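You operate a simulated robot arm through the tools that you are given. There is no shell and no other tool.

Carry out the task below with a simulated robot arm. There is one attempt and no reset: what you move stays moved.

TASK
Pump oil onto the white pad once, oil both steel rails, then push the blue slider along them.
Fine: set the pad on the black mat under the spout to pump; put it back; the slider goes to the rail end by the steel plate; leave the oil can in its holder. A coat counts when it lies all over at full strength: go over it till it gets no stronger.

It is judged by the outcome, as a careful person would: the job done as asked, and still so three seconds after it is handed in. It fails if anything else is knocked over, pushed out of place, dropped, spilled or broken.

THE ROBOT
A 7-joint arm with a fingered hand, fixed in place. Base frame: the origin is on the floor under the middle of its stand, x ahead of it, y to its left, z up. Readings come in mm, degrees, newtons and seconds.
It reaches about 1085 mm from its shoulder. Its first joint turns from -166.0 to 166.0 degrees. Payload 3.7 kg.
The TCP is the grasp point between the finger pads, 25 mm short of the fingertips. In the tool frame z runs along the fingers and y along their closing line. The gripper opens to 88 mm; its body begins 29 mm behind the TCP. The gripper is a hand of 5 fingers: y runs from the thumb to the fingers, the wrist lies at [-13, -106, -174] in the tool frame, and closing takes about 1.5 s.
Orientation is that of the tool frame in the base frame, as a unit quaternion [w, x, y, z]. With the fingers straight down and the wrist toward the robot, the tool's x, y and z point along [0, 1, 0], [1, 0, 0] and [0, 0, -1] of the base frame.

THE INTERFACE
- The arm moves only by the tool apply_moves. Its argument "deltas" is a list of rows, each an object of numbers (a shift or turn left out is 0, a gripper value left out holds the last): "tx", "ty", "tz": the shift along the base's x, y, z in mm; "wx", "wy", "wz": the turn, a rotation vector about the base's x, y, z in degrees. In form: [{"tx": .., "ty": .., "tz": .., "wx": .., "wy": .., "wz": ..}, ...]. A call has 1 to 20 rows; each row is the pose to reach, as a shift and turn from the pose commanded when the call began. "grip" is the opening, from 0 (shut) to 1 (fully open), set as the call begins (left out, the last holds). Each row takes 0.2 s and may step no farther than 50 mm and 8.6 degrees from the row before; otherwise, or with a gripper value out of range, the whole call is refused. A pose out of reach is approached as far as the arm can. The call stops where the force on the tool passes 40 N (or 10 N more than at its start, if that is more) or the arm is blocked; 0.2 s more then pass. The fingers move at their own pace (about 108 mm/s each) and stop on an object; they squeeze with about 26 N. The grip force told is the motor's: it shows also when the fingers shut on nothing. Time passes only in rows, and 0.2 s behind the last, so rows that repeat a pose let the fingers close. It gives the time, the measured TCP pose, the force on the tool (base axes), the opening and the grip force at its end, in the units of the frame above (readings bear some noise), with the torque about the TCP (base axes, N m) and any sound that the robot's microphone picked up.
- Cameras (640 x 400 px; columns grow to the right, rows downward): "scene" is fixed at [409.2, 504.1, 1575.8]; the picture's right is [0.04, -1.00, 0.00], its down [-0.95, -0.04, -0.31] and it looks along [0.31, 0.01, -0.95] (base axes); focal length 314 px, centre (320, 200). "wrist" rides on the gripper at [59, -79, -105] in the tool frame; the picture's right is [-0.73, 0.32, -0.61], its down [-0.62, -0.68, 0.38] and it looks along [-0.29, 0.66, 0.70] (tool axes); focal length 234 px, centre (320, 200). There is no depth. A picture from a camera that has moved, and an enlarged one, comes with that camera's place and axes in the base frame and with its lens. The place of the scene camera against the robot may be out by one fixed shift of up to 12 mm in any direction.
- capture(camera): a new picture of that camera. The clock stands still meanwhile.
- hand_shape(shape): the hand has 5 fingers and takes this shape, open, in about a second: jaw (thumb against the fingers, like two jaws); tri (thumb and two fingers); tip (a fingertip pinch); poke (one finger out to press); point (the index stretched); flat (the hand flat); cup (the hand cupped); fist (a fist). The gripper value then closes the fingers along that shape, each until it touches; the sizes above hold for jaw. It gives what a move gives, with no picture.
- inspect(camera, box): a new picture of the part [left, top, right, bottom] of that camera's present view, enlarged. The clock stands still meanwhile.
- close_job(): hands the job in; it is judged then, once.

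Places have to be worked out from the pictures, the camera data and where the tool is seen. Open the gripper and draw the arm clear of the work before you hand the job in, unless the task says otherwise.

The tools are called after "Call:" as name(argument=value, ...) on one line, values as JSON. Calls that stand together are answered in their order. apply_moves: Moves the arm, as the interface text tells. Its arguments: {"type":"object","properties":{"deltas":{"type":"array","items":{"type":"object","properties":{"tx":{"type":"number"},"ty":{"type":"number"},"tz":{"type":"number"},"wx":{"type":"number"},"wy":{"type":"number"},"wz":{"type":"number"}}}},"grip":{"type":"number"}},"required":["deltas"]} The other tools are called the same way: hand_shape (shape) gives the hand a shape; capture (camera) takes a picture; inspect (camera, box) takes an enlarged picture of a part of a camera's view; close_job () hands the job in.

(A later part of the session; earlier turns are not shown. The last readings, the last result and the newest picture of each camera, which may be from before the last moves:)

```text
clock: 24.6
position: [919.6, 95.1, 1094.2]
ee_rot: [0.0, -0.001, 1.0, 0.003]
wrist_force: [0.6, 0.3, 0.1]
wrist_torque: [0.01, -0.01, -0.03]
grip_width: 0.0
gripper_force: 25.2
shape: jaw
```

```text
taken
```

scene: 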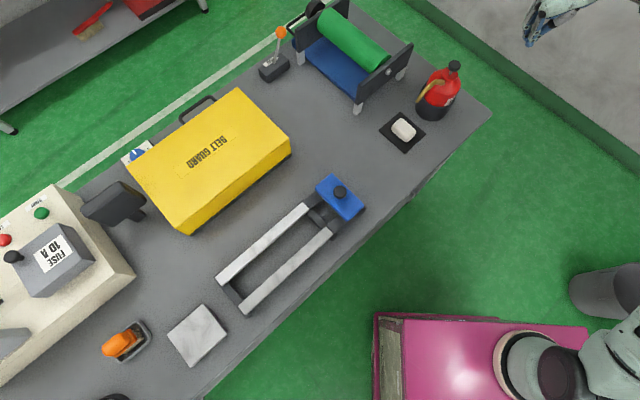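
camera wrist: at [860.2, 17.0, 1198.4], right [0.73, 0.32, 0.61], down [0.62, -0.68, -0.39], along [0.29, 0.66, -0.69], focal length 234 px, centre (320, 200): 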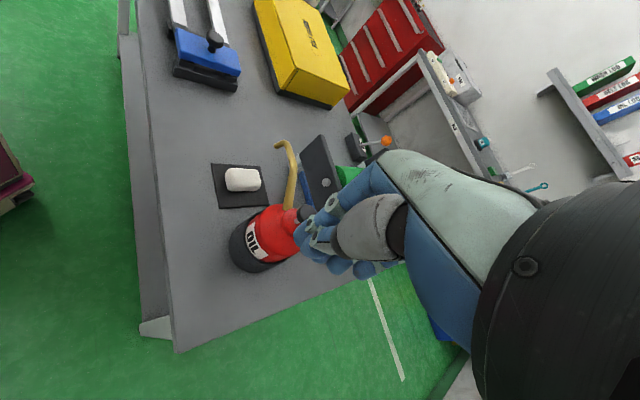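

Call:
inspect(camera="wrist", box=[270, 160, 430, 290])

Call:
inspect(camera="scene", box=[490, 0, 639, 90])

```text
3.08 times, centred on (350, 225) of wrist
camera zoom: at [860.2, 17.0, 1198.4], right [0.73, 0.32, 0.61], down [0.62, -0.68, -0.39], along [0.29, 0.66, -0.69], focal length 720 px, centre (228, 123)
```

zoom: 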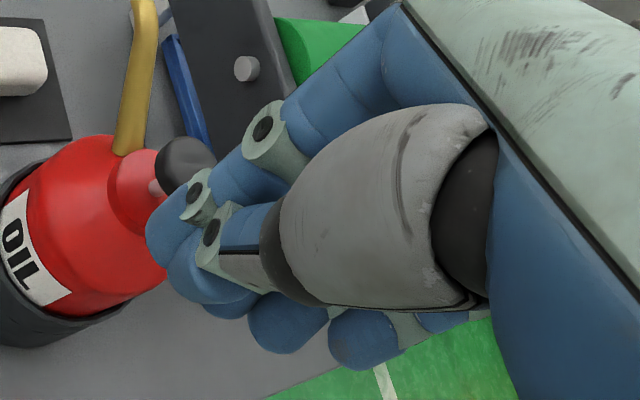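

```text
4.30 times, centred on (564, 45) of scene
camera zoom: at [409.2, 504.1, 1575.8], right [0.04, -1.0, 0.0], down [-0.95, -0.04, -0.31], along [0.31, 0.01, -0.95], focal length 1348 px, centre (-730, 866)
```

zoom: 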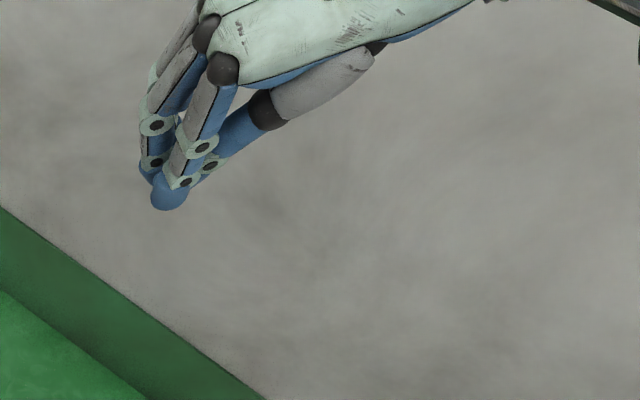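

The joined fingertips lie at TCP +25 mm along the fingers, so a closed hand will press the knob squarely. I'll move over the knob with yaw 45°, staying about 45 mm above it, and check the alignment.

Call:
apply_moves(deltas=[{"tx": 5, "ty": 18, "wz": -7.5}, {"tx": 10, "ty": 36, "wz": -15}, {"tx": 15, "ty": 54, "wz": -22.5}, {"tx": 20, "ty": 72, "wz": -30}, {"tx": 25, "ty": 90, "wz": -37.5}, {"tx": 29.7, "ty": 107.6, "wz": -45}, {"tx": 29.7, "ty": 107.6, "tz": -30, "wz": -45}, {"tx": 29.7, "ty": 107.6, "tz": -50, "wz": -45}, {"tx": 29.7, "ty": 107.6, "tz": -50, "wz": -45}])

Call:
capture(camera="wrist")

Call:
inspect(camera="wrist", box=[220, 200, 380, 300])

Call:
inspect(camera="scene", box=[380, 30, 500, 150])

```text
clock: 26.6
position: [948.9, 205.6, 1037.9]
ee_rot: [0.001, 0.383, 0.924, 0.003]
wrist_force: [0.2, 0.5, -0.9]
wrist_torque: [-0.01, 0.03, 0.0]
grip_width: 0.1
gripper_force: 25.7
shape: jaw
```

```text
taken
camera wrist: at [849.2, 192.1, 1142.5], right [0.74, -0.29, 0.61], down [-0.04, -0.92, -0.39], along [0.67, 0.26, -0.69], focal length 234 px, centre (320, 200)
```

wrist: 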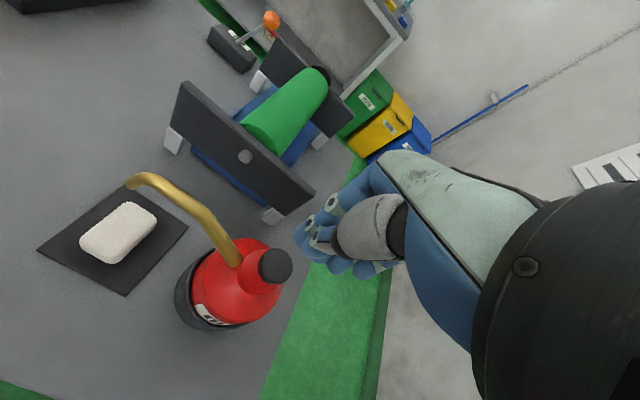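

```text
4.00 times, centred on (300, 250) of wrist
camera zoom: at [849.2, 192.1, 1142.5], right [0.74, -0.29, 0.61], down [-0.04, -0.92, -0.39], along [0.67, 0.26, -0.69], focal length 937 px, centre (400, 0)
```

zoom: 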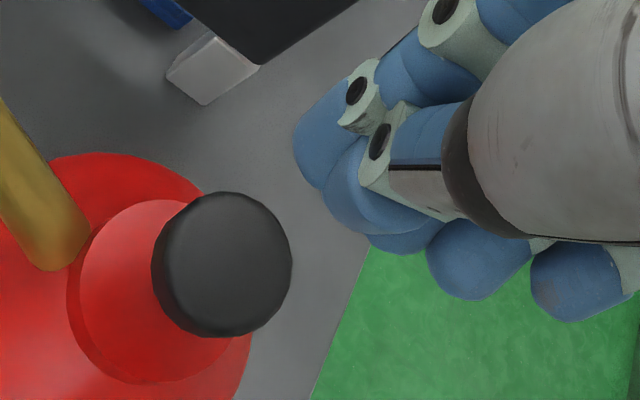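

```text
3.33 times, centred on (440, 90) of scene
camera zoom: at [409.2, 504.1, 1575.8], right [0.04, -1.0, 0.0], down [-0.95, -0.04, -0.31], along [0.31, 0.01, -0.95], focal length 1046 px, centre (-80, 567)
```

zoom: 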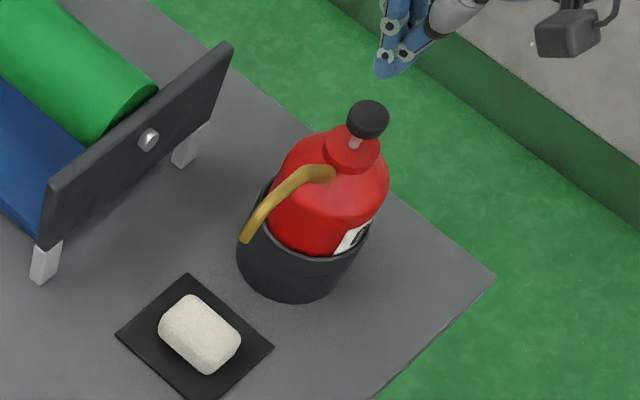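

The wrist view confirms the knob centre at (949, 203), with its top about 970. I'll correct by −2.4 mm in y and come down to just above the knob.

Call:
apply_moves(deltas=[{"tx": 0.3, "ty": -2.4, "tz": -12}, {"tx": 0.3, "ty": -2.4, "tz": -26}, {"tx": 0.3, "ty": -2.4, "tz": -26}])

Call:
inspect(camera="wrist", box=[220, 180, 380, 300])

Call:
inspect(camera="scene", box=[380, 30, 500, 150])

```text
clock: 27.4
position: [947.3, 202.6, 1014.5]
ee_rot: [0.001, 0.382, 0.924, 0.003]
wrist_force: [0.5, -0.4, 0.1]
wrist_torque: [0.01, 0.0, -0.01]
grip_width: 0.0
gripper_force: 26.1
shape: jaw
```

```text
3.33 times, centred on (300, 240) of wrist
camera zoom: at [848.9, 190.0, 1117.8], right [0.74, -0.29, 0.61], down [-0.04, -0.92, -0.39], along [0.67, 0.26, -0.69], focal length 781 px, centre (387, 67)
```

zoom: 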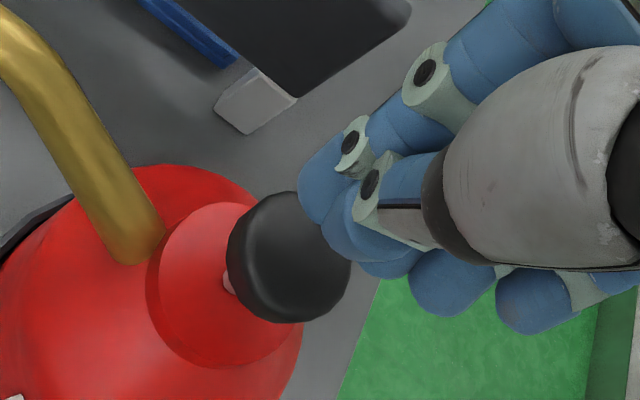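

```text
3.33 times, centred on (440, 90) of scene
camera zoom: at [409.2, 504.1, 1575.8], right [0.04, -1.0, 0.0], down [-0.95, -0.04, -0.31], along [0.31, 0.01, -0.95], focal length 1046 px, centre (-80, 567)
```

zoom: 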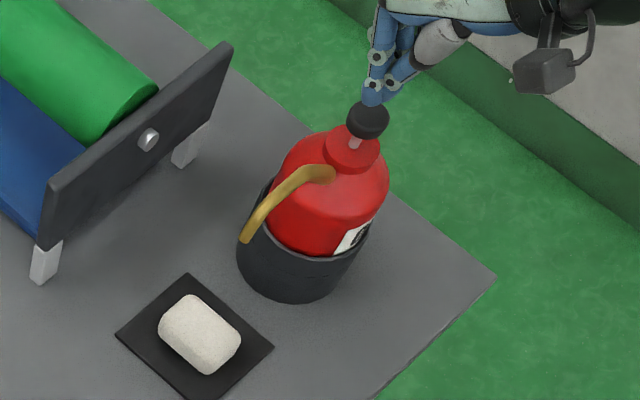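

The fingertips are right above the knob. I'll press down slowly in one stroke and read the force as I go.

Call:
apply_moves(deltas=[{"tx": 1.5, "ty": 0.3, "tz": -6}, {"tx": 1.5, "ty": 0.3, "tz": -10}, {"tx": 1.5, "ty": 0.3, "tz": -14}, {"tx": 1.5, "ty": 0.3, "tz": -18}])

```text
clock: 28.4
position: [950.8, 203.6, 995.6]
ee_rot: [0.0, 0.383, 0.924, 0.003]
wrist_force: [-0.3, -0.2, 1.8]
wrist_torque: [0.0, -0.01, -0.01]
grip_width: 0.1
gripper_force: 26.1
shape: jaw
```

There is first light contact at z≈996. I continue the same stroke downward.

Call:
apply_moves(deltas=[{"tz": -4}, {"tz": -8}, {"tz": -12}, {"tz": -16}])

```text
clock: 29.4
position: [949.1, 203.6, 983.4]
ee_rot: [0.003, 0.384, 0.923, 0.005]
wrist_force: [2.8, -2.0, 21.5]
wrist_torque: [-0.05, -0.14, 0.04]
grip_width: 0.2
gripper_force: 26.0
shape: jaw
```

At 21 N the knob has moved about 12 mm. I press on to the end of the stroke.

Call:
apply_moves(deltas=[{"tz": -3}, {"tz": -6}, {"tz": -9}, {"tz": -12}])

Call:
inspect(camera="scene", box=[380, 30, 500, 150])

Call:
inspect(camera="wrist", box=[20, 130, 340, 330])

```text
clock: 30.0
position: [949.7, 204.2, 981.5]
ee_rot: [0.006, 0.383, 0.924, 0.007]
wrist_force: [0.7, 0.3, 23.4]
wrist_torque: [-0.03, -0.04, -0.03]
grip_width: 0.2
gripper_force: 25.5
shape: jaw
stopped in row 2: the force on the tool passed its limit at 42 N (the readings are from after the stop); the commanded pose is now the measured one
```

```text
3.33 times, centred on (440, 90) of scene
camera zoom: at [409.2, 504.1, 1575.8], right [0.04, -1.0, 0.0], down [-0.95, -0.04, -0.31], along [0.31, 0.01, -0.95], focal length 1046 px, centre (-80, 567)
```

zoom: 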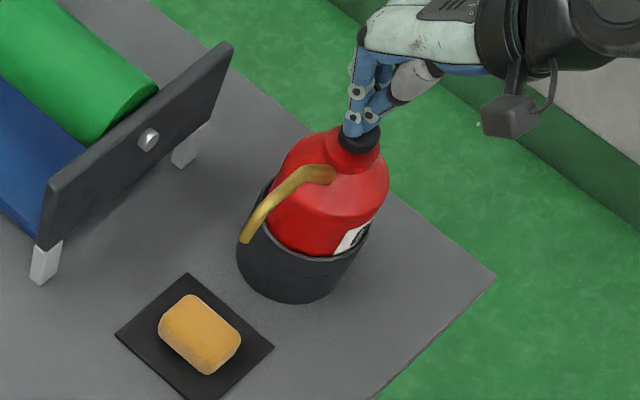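

```text
2.00 times, centred on (180, 230) of wrist
camera zoom: at [849.6, 190.5, 1083.9], right [0.73, -0.29, 0.62], down [-0.04, -0.92, -0.39], along [0.68, 0.27, -0.68], focal length 468 px, centre (600, 140)
```

zoom: 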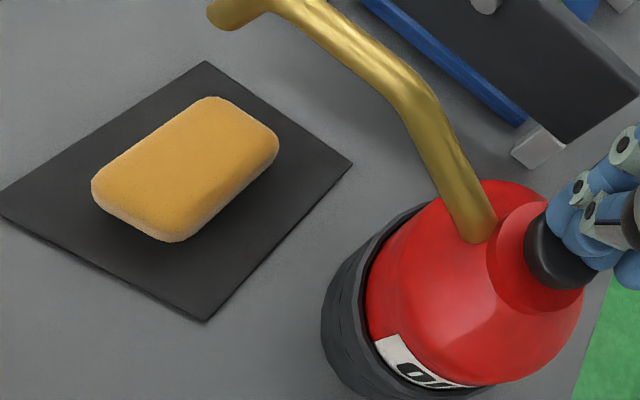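

The pad has turned amber, so one full stroke has oiled it. I'll lift straight off the knob.

Call:
apply_moves(deltas=[{"tz": 6}, {"tz": 14}, {"tz": 30}, {"tz": 60}, {"tz": 100}, {"tz": 100}])

Call:
capture(camera="wrist")

Call:
inspect(camera="scene", box=[380, 30, 500, 150])

```text
clock: 31.4
position: [950.9, 203.7, 1077.8]
ee_rot: [0.004, 0.383, 0.924, 0.005]
wrist_force: [0.5, 0.2, 0.3]
wrist_torque: [-0.01, 0.03, 0.0]
grip_width: 0.0
gripper_force: 26.1
shape: jaw
```

```text
taken
camera wrist: at [852.6, 190.0, 1180.6], right [0.73, -0.29, 0.61], down [-0.04, -0.92, -0.39], along [0.68, 0.26, -0.69], focal length 234 px, centre (320, 200)
```

wrist: 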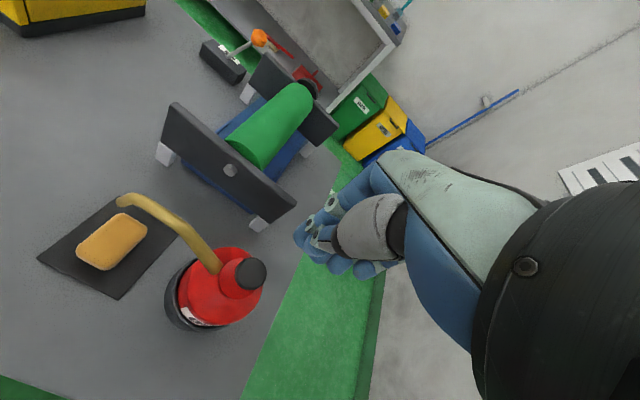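

```text
3.33 times, centred on (440, 90) of scene
camera zoom: at [409.2, 504.1, 1575.8], right [0.04, -1.0, 0.0], down [-0.95, -0.04, -0.31], along [0.31, 0.01, -0.95], focal length 1046 px, centre (-80, 567)
```

zoom: 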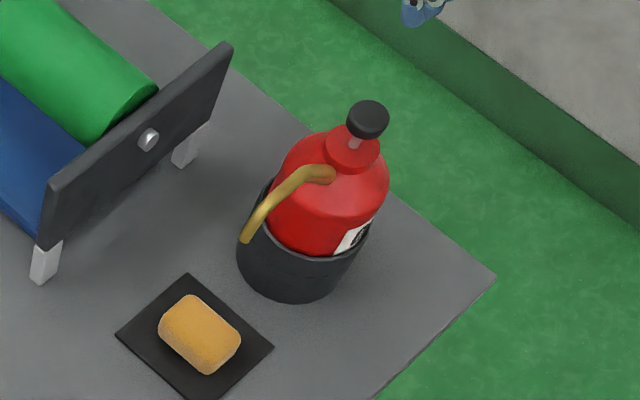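

The knob is back up and the can is upright in its holder. I'll open the hand and return to the low staging point beside the mat, correcting the small tilt.

Call:
apply_moves(deltas=[{"tx": -31, "ty": 30, "wx": -0.3, "wy": 0.6}, {"tx": -62, "ty": 60, "wx": -0.3, "wy": 0.6}, {"tx": -93, "ty": 90, "wx": -0.3, "wy": 0.6}, {"tx": -124, "ty": 120, "wx": -0.3, "wy": 0.6}, {"tx": -155, "ty": 150, "wx": -0.3, "wy": 0.6}, {"tx": -186.7, "ty": 180.8, "wx": -0.3, "wy": 0.6}, {"tx": -186.7, "ty": 180.8, "tz": -46, "wx": -0.3, "wy": 0.6}, {"tx": -186.7, "ty": 180.8, "tz": -92, "wx": -0.3, "wy": 0.6}, {"tx": -186.7, "ty": 180.8, "tz": -138, "wx": -0.3, "wy": 0.6}, {"tx": -186.7, "ty": 180.8, "tz": -184, "wx": -0.3, "wy": 0.6}, {"tx": -186.7, "ty": 180.8, "tz": -226, "wx": -0.3, "wy": 0.6}, {"tx": -186.7, "ty": 180.8, "tz": -226, "wx": -0.3, "wy": 0.6}], grip=1)

Call:
capture(camera="wrist")

Call:
inspect(camera="scene", box=[360, 50, 480, 170])

```text
clock: 34.0
position: [762.1, 377.2, 850.4]
ee_rot: [0.0, 0.383, 0.924, 0.001]
wrist_force: [0.1, 0.6, 0.2]
wrist_torque: [0.03, 0.0, -0.04]
grip_width: 87.6
gripper_force: 0.0
shape: jaw
```

```text
taken
camera wrist: at [663.7, 364.6, 954.8], right [0.74, -0.29, 0.61], down [-0.04, -0.92, -0.39], along [0.67, 0.26, -0.69], focal length 234 px, centre (320, 200)
```

wrist: 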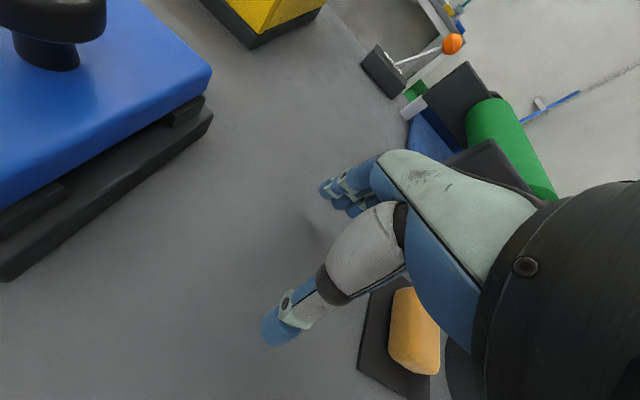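

```text
3.33 times, centred on (420, 110) of scene
camera zoom: at [409.2, 504.1, 1575.8], right [0.04, -1.0, 0.0], down [-0.95, -0.04, -0.31], along [0.31, 0.01, -0.95], focal length 1046 px, centre (-13, 500)
```

zoom: 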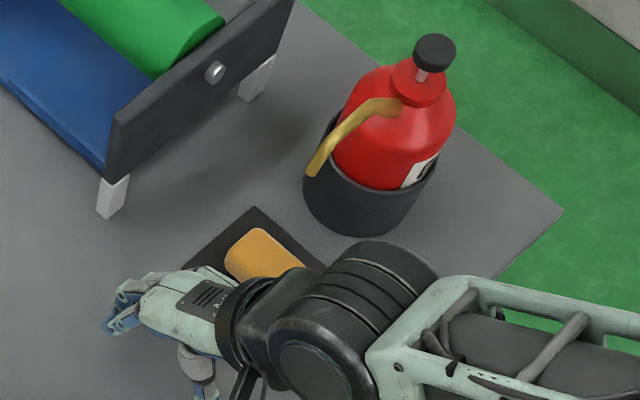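

I'm at staging with the hand open. I'll lower to grasp height and slide in along the pad's axis, first to about 45 mm short.

Call:
apply_moves(deltas=[{"tx": 5, "ty": 5, "tz": -9}, {"tx": 20, "ty": -10, "tz": -17}, {"tx": 40, "ty": -30, "tz": -17}, {"tx": 60, "ty": -51, "tz": -17}, {"tx": 70, "ty": -61, "tz": -17}, {"tx": 70, "ty": -61, "tz": -17}])

Call:
capture(camera="wrist")

Call:
inspect(camera="scene", box=[360, 50, 480, 170])

```text
clock: 35.4
position: [836.4, 322.0, 835.3]
ee_rot: [0.001, 0.384, 0.923, 0.0]
wrist_force: [-0.3, 0.7, 0.1]
wrist_torque: [-0.01, 0.02, 0.01]
grip_width: 87.6
gripper_force: 0.1
shape: jaw
```

```text
taken
camera wrist: at [737.7, 309.7, 939.9], right [0.74, -0.29, 0.61], down [-0.04, -0.92, -0.39], along [0.67, 0.26, -0.69], focal length 234 px, centre (320, 200)
```

wrist: 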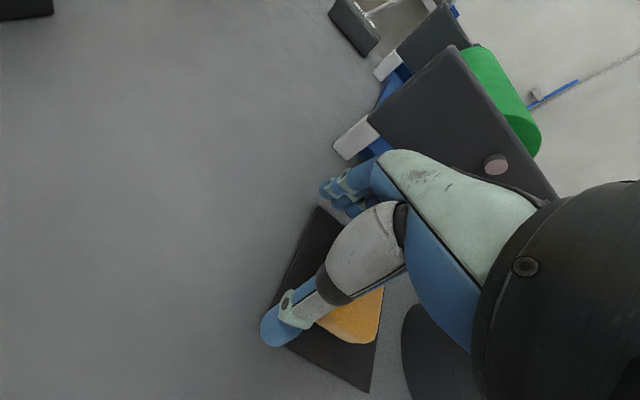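

```text
3.33 times, centred on (420, 110) of scene
camera zoom: at [409.2, 504.1, 1575.8], right [0.04, -1.0, 0.0], down [-0.95, -0.04, -0.31], along [0.31, 0.01, -0.95], focal length 1046 px, centre (-13, 500)
```

zoom: 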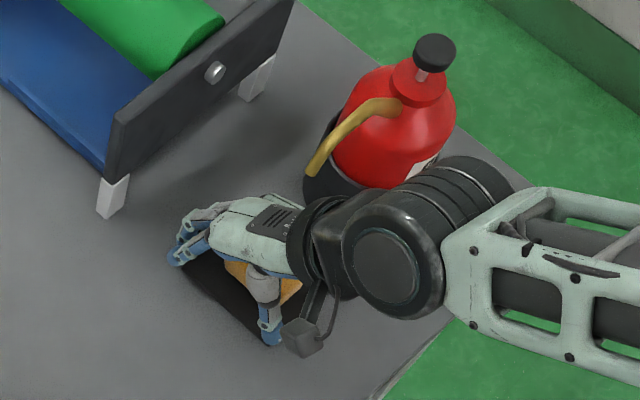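

The pad is between the thumb and the fingers, slightly closer to the thumb. I'll shift a few mm back, finish sliding in, and check before closing.

Call:
apply_moves(deltas=[{"tx": -4, "ty": -4, "tz": -1}, {"tx": 6, "ty": -15, "tz": -2}, {"tx": 16, "ty": -26, "tz": -3}, {"tx": 25, "ty": -36, "tz": -4}, {"tx": 25, "ty": -36, "tz": -4}])

Call:
capture(camera="wrist")

Call:
inspect(camera="scene", box=[360, 50, 480, 170])

```text
clock: 36.6
position: [857.9, 287.0, 832.7]
ee_rot: [0.0, 0.383, 0.924, 0.001]
wrist_force: [0.4, -0.9, -0.3]
wrist_torque: [0.01, 0.0, 0.01]
grip_width: 87.7
gripper_force: 0.2
shape: jaw
```

```text
taken
camera wrist: at [759.6, 273.7, 936.7], right [0.74, -0.29, 0.61], down [-0.04, -0.92, -0.39], along [0.67, 0.26, -0.69], focal length 234 px, centre (320, 200)
```

wrist: 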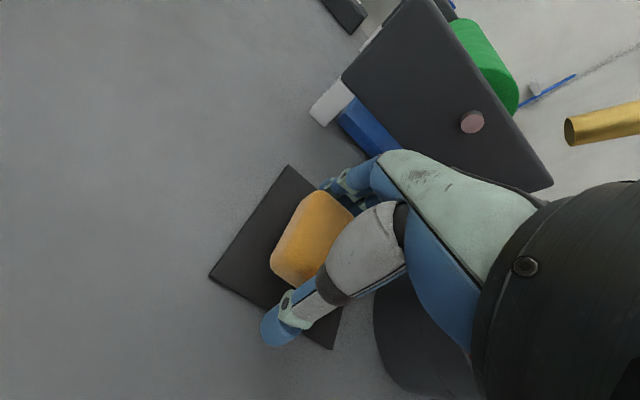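

```text
3.33 times, centred on (420, 110) of scene
camera zoom: at [409.2, 504.1, 1575.8], right [0.04, -1.0, 0.0], down [-0.95, -0.04, -0.31], along [0.31, 0.01, -0.95], focal length 1046 px, centre (-13, 500)
```

zoom: 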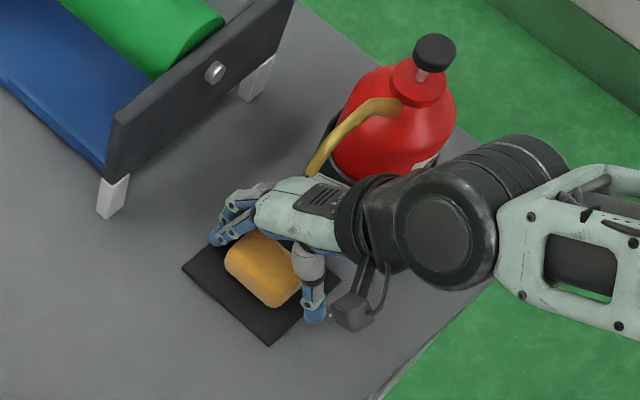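

Alignment matches the earlier grasp, and being about 3 mm higher leaves more of the pad below the fingertips, which helps the wiping. I'll close on the pad.

Call:
apply_moves(deltas=[{}, {}, {}, {}, {}, {}, {}, {}], grip=0)

Call:
apply_moves(deltas=[{"tz": 4}, {"tz": 8}, {"tz": 8}])

Call:
capture(camera="wrist")

Call:
inspect(camera="scene", box=[360, 50, 480, 170])

```text
clock: 38.4
position: [857.8, 286.8, 832.0]
ee_rot: [0.0, 0.383, 0.924, 0.001]
wrist_force: [-0.1, 0.1, -0.9]
wrist_torque: [0.01, 0.0, 0.0]
grip_width: 56.5
gripper_force: 25.7
shape: jaw
```

```text
clock: 39.2
position: [858.2, 287.8, 840.6]
ee_rot: [-0.001, 0.383, 0.924, 0.001]
wrist_force: [0.5, -0.4, -0.7]
wrist_torque: [0.01, 0.02, -0.02]
grip_width: 56.6
gripper_force: 26.0
shape: jaw
```

```text
taken
camera wrist: at [758.8, 274.4, 944.0], right [0.74, -0.29, 0.61], down [-0.04, -0.92, -0.39], along [0.67, 0.26, -0.7], focal length 234 px, centre (320, 200)
```

wrist: 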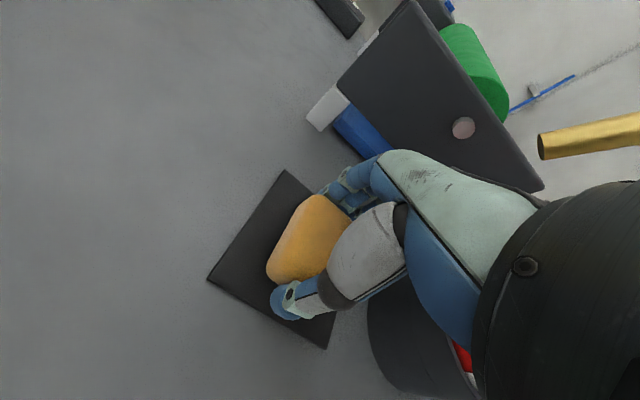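

```text
3.33 times, centred on (420, 110) of scene
camera zoom: at [409.2, 504.1, 1575.8], right [0.04, -1.0, 0.0], down [-0.95, -0.04, -0.31], along [0.31, 0.01, -0.95], focal length 1046 px, centre (-13, 500)
```

zoom: 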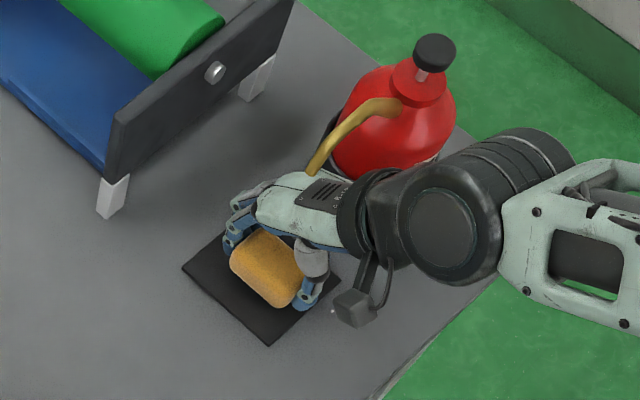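

The pad is held again, with about 5 mm of it below the fingertips. I'll withdraw from under the spout along the rail direction and then rise to survey the rails.

Call:
apply_moves(deltas=[{"tx": -14, "ty": 14, "tz": 1}, {"tx": -28, "ty": 28, "tz": 2}, {"tx": -42, "ty": 42, "tz": 4}, {"tx": -60, "ty": 60, "tz": 10}, {"tx": -85, "ty": 85, "tz": 20}, {"tx": -100, "ty": 90, "tz": 60}, {"tx": -115, "ty": 95, "tz": 105}, {"tx": -130, "ty": 100, "tz": 150}, {"tx": -150, "ty": 105, "tz": 190}, {"tx": -150, "ty": 105, "tz": 190}])

Call:
capture(camera="wrist")

Call:
inspect(camera="scene", box=[300, 50, 480, 230])

```text
clock: 41.4
position: [709.1, 394.5, 1029.1]
ee_rot: [0.001, 0.383, 0.924, 0.0]
wrist_force: [0.3, -0.1, -0.4]
wrist_torque: [0.04, 0.03, 0.01]
grip_width: 56.2
gripper_force: 26.3
shape: jaw
```

```text
taken
camera wrist: at [611.2, 381.7, 1132.3], right [0.74, -0.29, 0.61], down [-0.04, -0.92, -0.39], along [0.67, 0.26, -0.69], focal length 234 px, centre (320, 200)
```

wrist: 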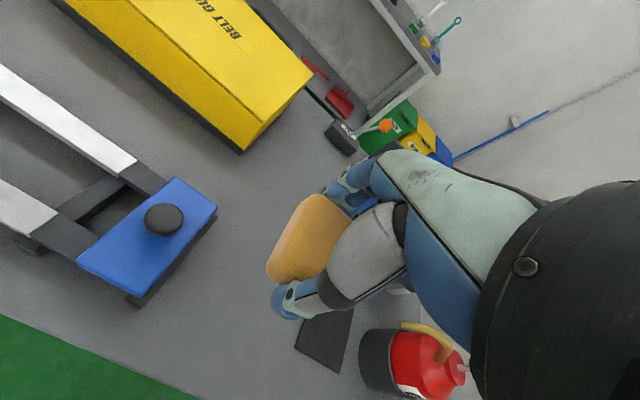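

```text
2.22 times, centred on (390, 140) of scene
camera zoom: at [409.2, 504.1, 1575.8], right [0.04, -1.0, 0.0], down [-0.95, -0.04, -0.31], along [0.31, 0.01, -0.95], focal length 697 px, centre (164, 333)
```

zoom: 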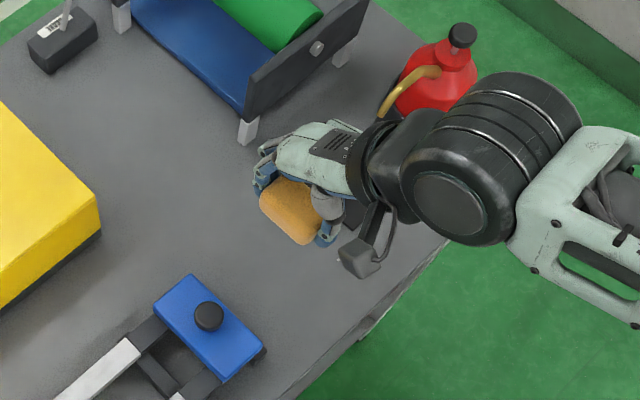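

Call:
inspect(camera="wrist", box=[0, 40, 240, 310])

Call:
apply_moves(deltas=[{"tx": -30, "ty": 25}, {"tx": -60, "ty": 50}, {"tx": -90, "ty": 75}, {"tx": -120, "ty": 100}, {"tx": -150, "ty": 120}, {"tx": -150, "ty": 120}])

Call:
capture(camera="wrist")

Call:
inspect(camera="wrist", box=[0, 40, 240, 310])

Call:
capture(camera="scene")

```text
1.48 times, centred on (120, 175) of wrist
camera zoom: at [611.2, 381.7, 1132.3], right [0.74, -0.29, 0.61], down [-0.04, -0.92, -0.39], along [0.67, 0.26, -0.69], focal length 347 px, centre (616, 237)
```

zoom: 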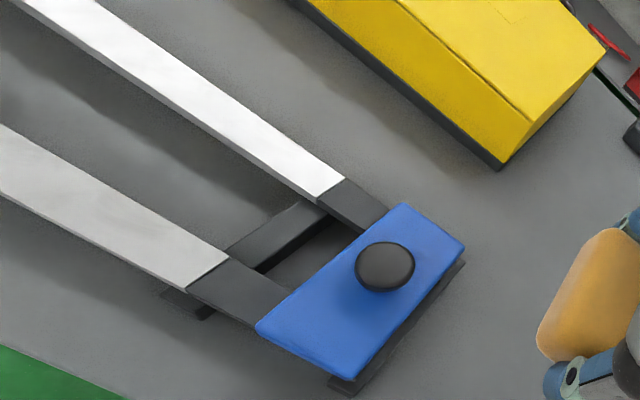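

```text
clock: 42.8
position: [561.3, 510.5, 1031.6]
ee_rot: [0.0, 0.384, 0.924, 0.001]
wrist_force: [-0.5, 0.7, 0.2]
wrist_torque: [0.0, 0.01, 0.01]
grip_width: 56.5
gripper_force: 25.9
shape: jaw
```

```text
taken
camera wrist: at [463.3, 498.2, 1135.2], right [0.74, -0.29, 0.61], down [-0.04, -0.92, -0.39], along [0.67, 0.26, -0.69], focal length 234 px, centre (320, 200)
```

wrist: 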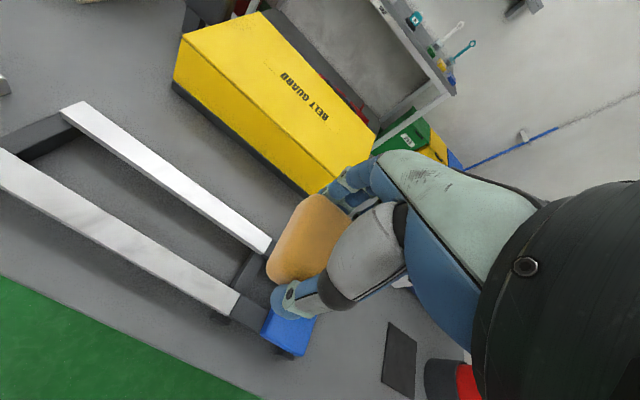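

```text
1.48 times, centred on (120, 175) of wrist
camera zoom: at [463.3, 498.2, 1135.2], right [0.74, -0.29, 0.61], down [-0.04, -0.92, -0.39], along [0.67, 0.26, -0.69], focal length 347 px, centre (616, 237)
```

zoom: 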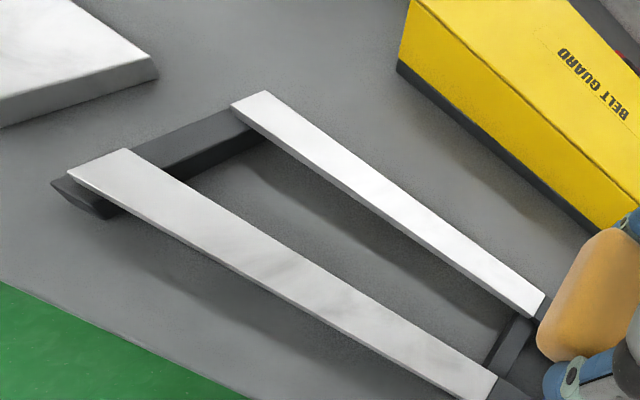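

```text
taken
```

scene: 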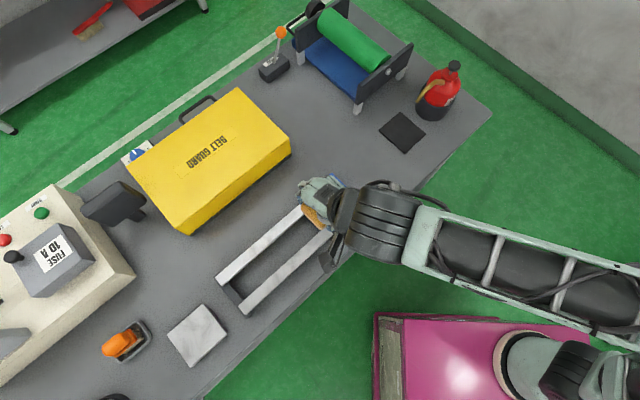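

Triangulating the two wrist views puts the rail tops at z≈834.5. Along the rail direction e (toward the can), the steel runs from −209 to 59. The rail centres across are at n≈829 (far) and 745 (near), and the slider face is at e≈103 with its top at z≈852. I'll go above the middle of the far rail.

Call:
apply_moves(deltas=[{"tx": -6, "ty": 26, "tz": -30}, {"tx": -13, "ty": 53, "tz": -60}, {"tx": -19, "ty": 79, "tz": -90}, {"tx": -25, "ty": 106, "tz": -120}, {"tx": -31.7, "ty": 132.3, "tz": -148}, {"tx": -31.7, "ty": 132.3, "tz": -148}])

Call:
capture(camera="wrist")

Call:
inspect(camera="scene", box=[200, 160, 380, 320])

```text
clock: 44.2
position: [528.5, 644.4, 883.8]
ee_rot: [0.0, 0.383, 0.924, 0.001]
wrist_force: [-0.4, -0.5, -1.5]
wrist_torque: [-0.02, 0.0, 0.0]
grip_width: 56.3
gripper_force: 25.3
shape: jaw
```

```text
taken
camera wrist: at [429.4, 632.3, 987.3], right [0.74, -0.29, 0.61], down [-0.04, -0.92, -0.39], along [0.67, 0.26, -0.69], focal length 234 px, centre (320, 200)
```

wrist: 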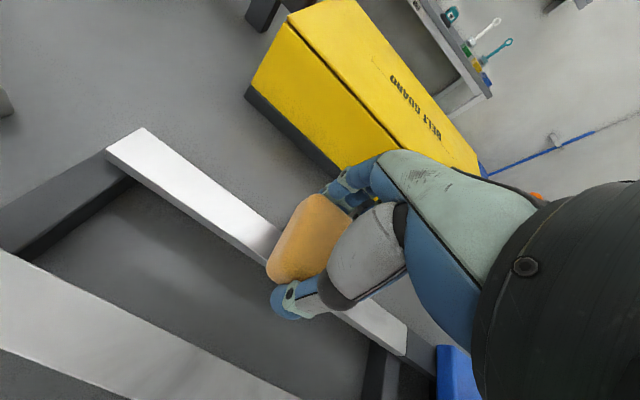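

```text
2.50 times, centred on (290, 240) of scene
camera zoom: at [409.2, 504.1, 1575.8], right [0.04, -1.0, 0.0], down [-0.95, -0.04, -0.31], along [0.31, 0.01, -0.95], focal length 785 px, centre (395, 100)
```

zoom: 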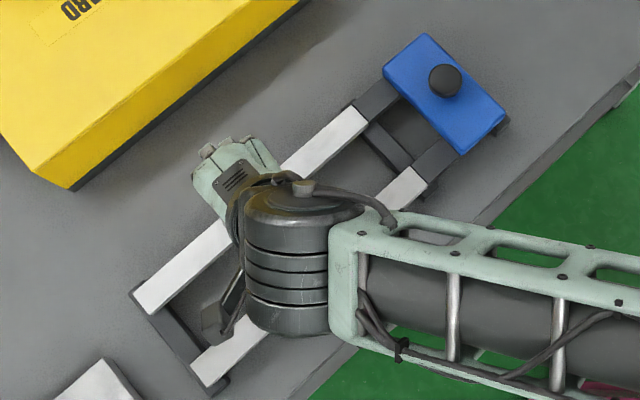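

The pad is lined up over the far rail. I'll lower it gently until it presses on the steel.

Call:
apply_moves(deltas=[{"tz": -6}, {"tz": -12}, {"tz": -17}, {"tz": -17}])

```text
clock: 45.2
position: [527.3, 645.5, 866.2]
ee_rot: [0.0, 0.384, 0.923, 0.001]
wrist_force: [-0.1, -0.4, -0.2]
wrist_torque: [0.0, 0.01, 0.01]
grip_width: 56.4
gripper_force: 26.0
shape: jaw
```

Call:
apply_moves(deltas=[{"tz": -1.5}, {"tz": -3}, {"tz": -4}, {"tz": -4}])

```text
clock: 46.2
position: [526.2, 646.1, 862.3]
ee_rot: [0.0, 0.384, 0.923, 0.002]
wrist_force: [3.3, -2.4, 26.8]
wrist_torque: [-0.07, -0.08, -0.08]
grip_width: 55.8
gripper_force: 26.7
shape: jaw
```

The contact is stiff, 27 N at z=862. I'll ease up 1.5 mm for a moderate pressure.

Call:
apply_moves(deltas=[{"tz": 1.5}, {"tz": 1.5}])

```text
clock: 46.8
position: [525.9, 645.3, 861.8]
ee_rot: [0.001, 0.382, 0.924, 0.002]
wrist_force: [2.6, -0.7, 28.3]
wrist_torque: [0.01, -0.1, -0.03]
grip_width: 55.8
gripper_force: 26.0
shape: jaw
```

Call:
apply_moves(deltas=[{"tz": 1.5}, {"tz": 2.5}, {"tz": 2.5}])

```text
clock: 47.6
position: [526.4, 644.2, 862.5]
ee_rot: [0.0, 0.383, 0.924, 0.001]
wrist_force: [3.0, 1.0, 13.6]
wrist_torque: [0.02, -0.08, -0.02]
grip_width: 55.9
gripper_force: 26.1
shape: jaw
```

A steady 13.6 N of pressure is good for wiping. I'll wipe toward the plate end in short segments, watching the force.

Call:
apply_moves(deltas=[{"tx": -7, "ty": 7.1}, {"tx": -14, "ty": 14.2}, {"tx": -21, "ty": 21.3}, {"tx": -28, "ty": 28.4}, {"tx": -35, "ty": 35.5}, {"tx": -42, "ty": 42.6}])

Call:
capture(camera="wrist")

Call:
inspect(camera="scene", box=[200, 160, 380, 320])

```text
clock: 49.0
position: [483.5, 688.5, 863.3]
ee_rot: [0.0, 0.384, 0.923, 0.001]
wrist_force: [-0.1, -0.9, 2.8]
wrist_torque: [-0.04, 0.01, 0.02]
grip_width: 56.1
gripper_force: 25.7
shape: jaw
```

```text
taken
camera wrist: at [385.4, 676.0, 967.9], right [0.74, -0.29, 0.61], down [-0.04, -0.92, -0.38], along [0.67, 0.26, -0.7], focal length 234 px, centre (320, 200)
```

wrist: 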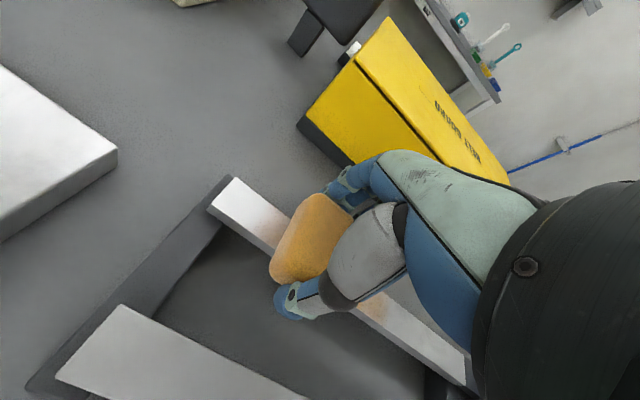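

```text
2.50 times, centred on (290, 240) of scene
camera zoom: at [409.2, 504.1, 1575.8], right [0.04, -1.0, 0.0], down [-0.95, -0.04, -0.31], along [0.31, 0.01, -0.95], focal length 785 px, centre (395, 100)
```

zoom: 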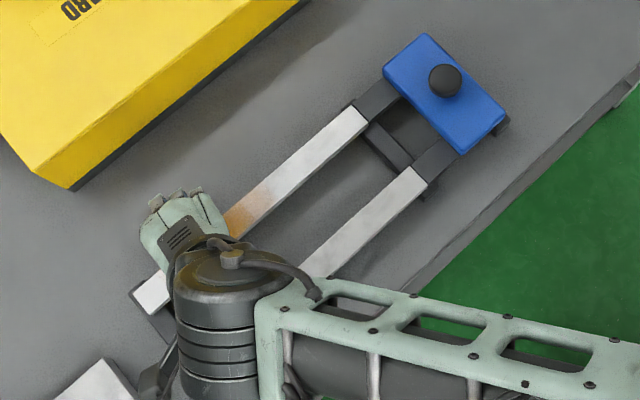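

The wiped part of the rail shows an amber coat. The force has dropped to 3 N, so I lower a touch and continue to the plate end.

Call:
apply_moves(deltas=[{"tx": 0, "ty": 0, "tz": -1.2}, {"tx": -7, "ty": 7.1, "tz": -1.2}, {"tx": -14, "ty": 14.2, "tz": -1.2}, {"tx": -21, "ty": 21.3, "tz": -1.4}, {"tx": -28, "ty": 28.4, "tz": -1.5}, {"tx": -37.2, "ty": 37.7, "tz": -1.6}])

Call:
capture(camera="wrist")

```text
clock: 50.4
position: [448.6, 725.4, 863.3]
ee_rot: [0.0, 0.384, 0.923, 0.001]
wrist_force: [1.7, -3.6, 8.9]
wrist_torque: [-0.01, -0.05, 0.0]
grip_width: 56.2
gripper_force: 26.4
shape: jaw
```

```text
taken
camera wrist: at [348.3, 712.4, 967.3], right [0.74, -0.29, 0.61], down [-0.04, -0.92, -0.39], along [0.67, 0.26, -0.69], focal length 234 px, centre (320, 200)
```

wrist: 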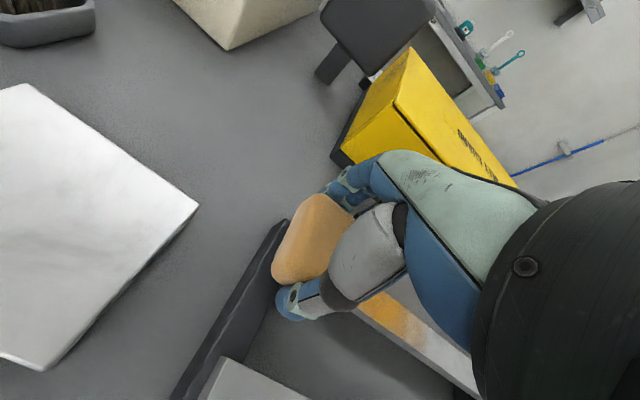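

The pad now overhangs the plate end of the far rail by about 10 mm. I'll wipe back toward the slider.

Call:
apply_moves(deltas=[{"tx": 7, "ty": -7.1, "tz": 0.2}, {"tx": 14, "ty": -14.2, "tz": 0.4}, {"tx": 21, "ty": -21.3, "tz": 0.6}, {"tx": 28, "ty": -28.4, "tz": 0.8}, {"tx": 35, "ty": -35.5, "tz": 1.0}, {"tx": 42, "ty": -42.6, "tz": 1.1}, {"tx": 49, "ty": -49.7, "tz": 1.2}, {"tx": 56, "ty": -56.8, "tz": 1.4}])

```text
clock: 52.2
position: [502.2, 667.8, 863.4]
ee_rot: [0.0, 0.383, 0.924, 0.0]
wrist_force: [-2.2, 2.4, 8.6]
wrist_torque: [0.04, 0.06, -0.04]
grip_width: 55.5
gripper_force: 25.7
shape: jaw
```

Call:
apply_moves(deltas=[{"tx": 7, "ty": -7.1, "tz": 0}, {"tx": 14, "ty": -14.2, "tz": 0}, {"tx": 21, "ty": -21.3, "tz": 0}, {"tx": 28, "ty": -28.4, "tz": 0.2}, {"tx": 35, "ty": -35.5, "tz": 0.3}, {"tx": 42, "ty": -42.6, "tz": 0.4}, {"tx": 49, "ty": -49.7, "tz": 0.5}, {"tx": 56, "ty": -56.8, "tz": 0.6}])

Call:
inspect(camera="scene", box=[200, 160, 380, 320])

Call:
capture(camera="wrist")

```text
clock: 54.0
position: [558.0, 612.5, 864.7]
ee_rot: [0.0, 0.383, 0.924, 0.001]
wrist_force: [-0.9, 0.7, 1.9]
wrist_torque: [0.01, 0.02, -0.01]
grip_width: 55.7
gripper_force: 26.1
shape: jaw
```

```text
2.50 times, centred on (290, 240) of scene
camera zoom: at [409.2, 504.1, 1575.8], right [0.04, -1.0, 0.0], down [-0.95, -0.04, -0.31], along [0.31, 0.01, -0.95], focal length 785 px, centre (395, 100)
```

zoom: 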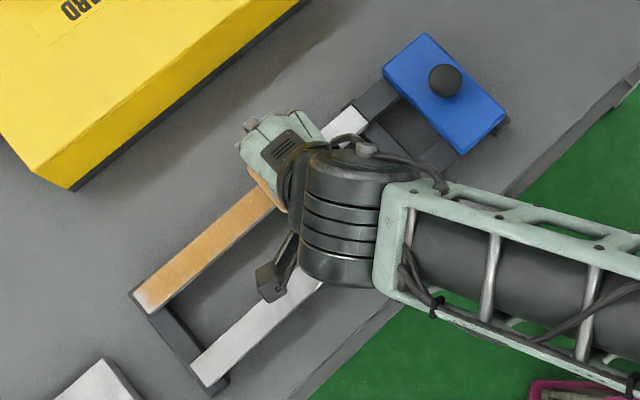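

```text
taken
camera wrist: at [461.1, 600.0, 968.0], right [0.74, -0.29, 0.61], down [-0.04, -0.92, -0.38], along [0.67, 0.26, -0.7], focal length 234 px, centre (320, 200)
```

wrist: 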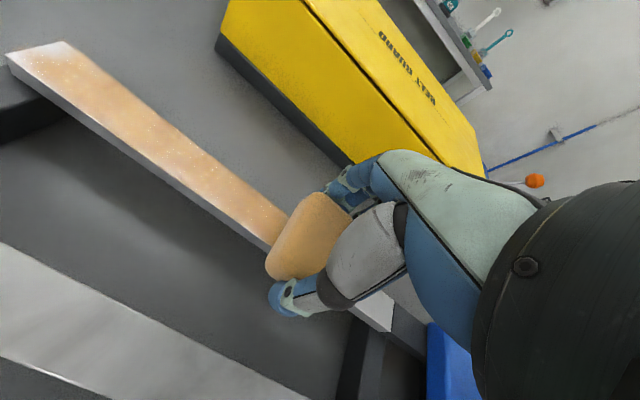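

The coat is building up. I'll keep going toward the slider with a bit more pressure, first 55 mm.

Call:
apply_moves(deltas=[{"tx": 0, "ty": 0, "tz": -1}, {"tx": 7, "ty": -7.1, "tz": -1}, {"tx": 14, "ty": -14.2, "tz": -1}, {"tx": 21, "ty": -21.3, "tz": -1}, {"tx": 28, "ty": -28.4, "tz": -0.8}, {"tx": 35, "ty": -35.5, "tz": -0.6}, {"tx": 39, "ty": -39.5, "tz": -0.5}])

Call:
inspect(camera="scene", box=[240, 140, 380, 260])

Call:
capture(camera="wrist")

```text
clock: 55.6
position: [599.2, 573.9, 864.5]
ee_rot: [0.0, 0.382, 0.924, 0.001]
wrist_force: [-0.6, -0.3, 0.8]
wrist_torque: [0.04, 0.02, 0.0]
grip_width: 55.6
gripper_force: 25.6
shape: jaw
```

```text
3.33 times, centred on (310, 200) of scene
camera zoom: at [409.2, 504.1, 1575.8], right [0.04, -1.0, 0.0], down [-0.95, -0.04, -0.31], along [0.31, 0.01, -0.95], focal length 1046 px, centre (353, 200)
```

zoom: 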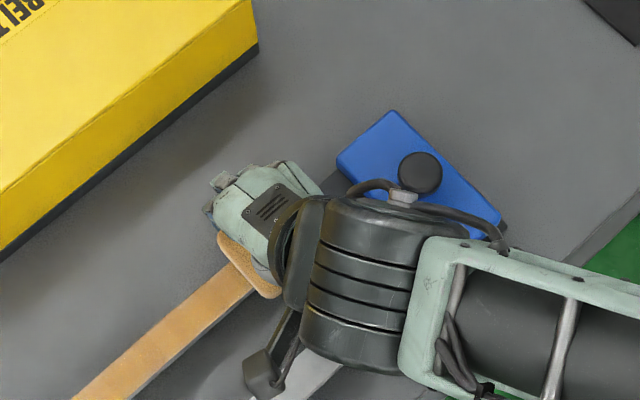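

```text
taken
camera wrist: at [499.9, 560.4, 968.1], right [0.74, -0.29, 0.61], down [-0.04, -0.92, -0.38], along [0.67, 0.26, -0.69], focal length 234 px, centre (320, 200)
```

wrist: 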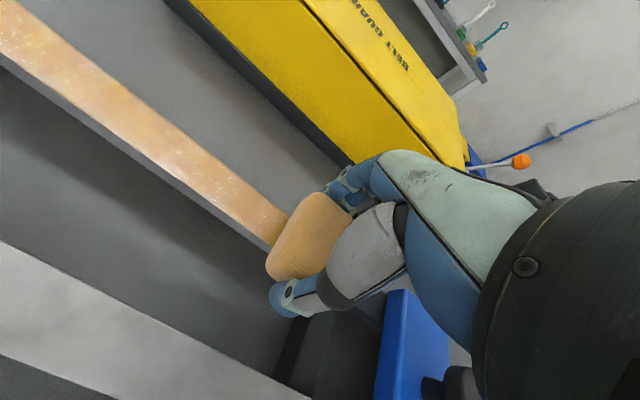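

Call:
apply_moves(deltas=[{"tx": 0, "ty": 0, "tz": -1.2}, {"tx": 5, "ty": -5, "tz": -1.2}, {"tx": 10, "ty": -10, "tz": -1.2}, {"tx": 14, "ty": -14, "tz": -1.2}, {"tx": 17, "ty": -17, "tz": -1.2}, {"tx": 17, "ty": -17, "tz": -1.2}])

Call:
inspect(camera="scene", box=[240, 140, 380, 260])

Call:
capture(camera="wrist")

```text
clock: 57.0
position: [615.5, 552.9, 862.6]
ee_rot: [0.0, 0.382, 0.924, 0.001]
wrist_force: [-2.8, 2.7, 8.2]
wrist_torque: [0.07, 0.1, -0.02]
grip_width: 55.9
gripper_force: 25.5
shape: jaw
```

```text
3.33 times, centred on (310, 200) of scene
camera zoom: at [409.2, 504.1, 1575.8], right [0.04, -1.0, 0.0], down [-0.95, -0.04, -0.31], along [0.31, 0.01, -0.95], focal length 1046 px, centre (353, 200)
```

zoom: 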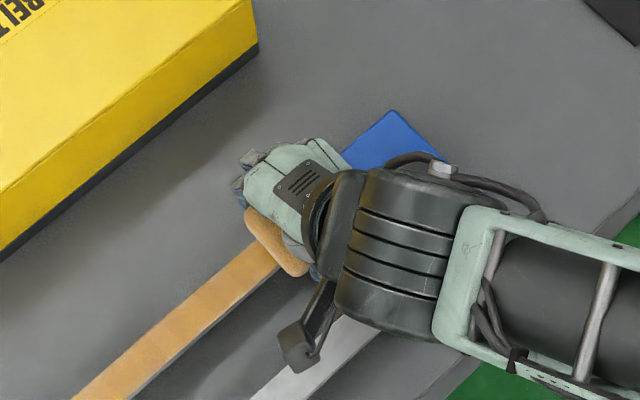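

```text
taken
camera wrist: at [517.3, 541.5, 967.3], right [0.74, -0.29, 0.61], down [-0.04, -0.92, -0.39], along [0.67, 0.26, -0.69], focal length 234 px, centre (320, 200)
```

wrist: 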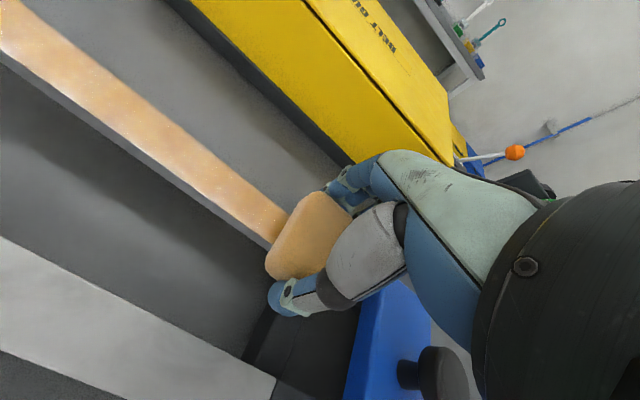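

The pad edge should be just past the steel's end at the slider side. I'll edge 4 mm more while watching the sideways force for any touch on the slider.

Call:
apply_moves(deltas=[{"tx": 1.5, "ty": -1.5}, {"tx": 3, "ty": -3}, {"tx": 3, "ty": -3}])

Call:
inspect(camera="wrist", box=[240, 180, 400, 330])

```text
clock: 57.8
position: [618.3, 550.8, 863.8]
ee_rot: [0.0, 0.382, 0.924, 0.003]
wrist_force: [-3.0, 4.3, 11.4]
wrist_torque: [0.13, 0.06, 0.03]
grip_width: 55.8
gripper_force: 26.2
shape: jaw
```

```text
2.67 times, centred on (320, 255) of wrist
camera zoom: at [519.7, 538.8, 966.8], right [0.74, -0.29, 0.61], down [-0.04, -0.92, -0.39], along [0.67, 0.26, -0.69], focal length 624 px, centre (320, 53)
```

zoom: 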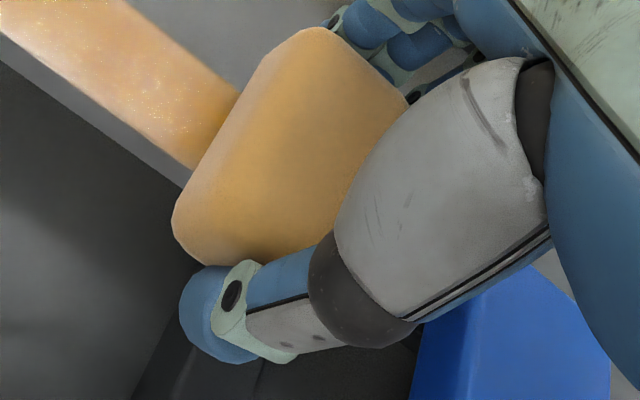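

The pad edge now overlaps the end of the steel without touching the slider. I'll do a full return stroke to the plate end with a z profile that keeps the pressure even.

Call:
apply_moves(deltas=[{"tx": -8.6, "ty": 8.8, "tz": -0.3}, {"tx": -17.2, "ty": 17.6, "tz": -0.2}, {"tx": -25.8, "ty": 26.4, "tz": -0.1}, {"tx": -34.4, "ty": 35.2, "tz": 0.05}, {"tx": -43, "ty": 44, "tz": 0.2}, {"tx": -51.5, "ty": 52.8, "tz": 0.35}, {"tx": -60.1, "ty": 61.6, "tz": 0.5}, {"tx": -68.7, "ty": 70.4, "tz": 0.7}, {"tx": -77.3, "ty": 79.2, "tz": 0.85}, {"tx": -85.9, "ty": 88, "tz": 1.0}, {"tx": -94.5, "ty": 96.8, "tz": 1.05}, {"tx": -103.1, "ty": 105.6, "tz": 0.9}, {"tx": -111.7, "ty": 114.4, "tz": 0.75}, {"tx": -120.3, "ty": 123.2, "tz": 0.6}, {"tx": -128.9, "ty": 132, "tz": 0.35}, {"tx": -137.4, "ty": 140.8, "tz": 0.1}, {"tx": -146, "ty": 149.6, "tz": -0.1}, {"tx": -154.6, "ty": 158.4, "tz": -0.3}, {"tx": -163.2, "ty": 167.2, "tz": -0.5}, {"tx": -171.8, "ty": 176, "tz": -0.7}])

Call:
inspect(camera="scene", box=[200, 160, 380, 320])

Call:
capture(camera="wrist")

```text
clock: 62.0
position: [444.7, 730.2, 862.3]
ee_rot: [0.001, 0.384, 0.924, 0.001]
wrist_force: [1.8, -2.6, 8.6]
wrist_torque: [0.0, -0.05, -0.02]
grip_width: 56.1
gripper_force: 26.2
shape: jaw
```

```text
2.50 times, centred on (290, 240) of scene
camera zoom: at [409.2, 504.1, 1575.8], right [0.04, -1.0, 0.0], down [-0.95, -0.04, -0.31], along [0.31, 0.01, -0.95], focal length 785 px, centre (395, 100)
```

zoom: 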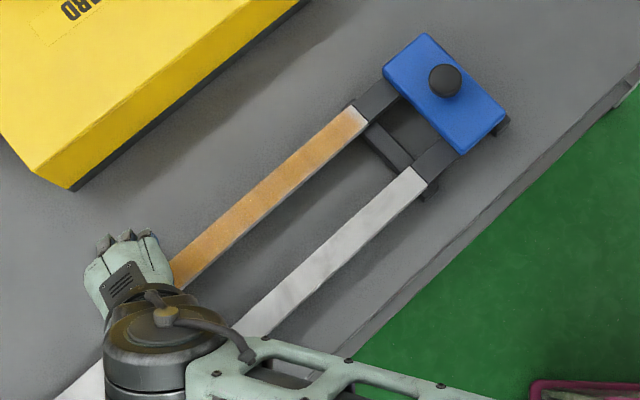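

```text
taken
camera wrist: at [347.2, 716.9, 966.8], right [0.74, -0.29, 0.61], down [-0.04, -0.92, -0.39], along [0.67, 0.26, -0.69], focal length 234 px, centre (320, 200)
```

wrist: 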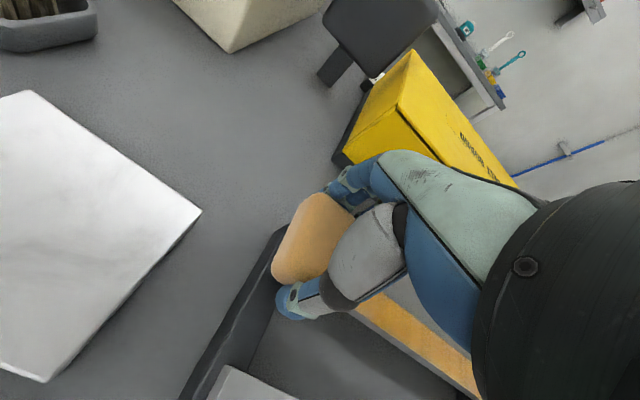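

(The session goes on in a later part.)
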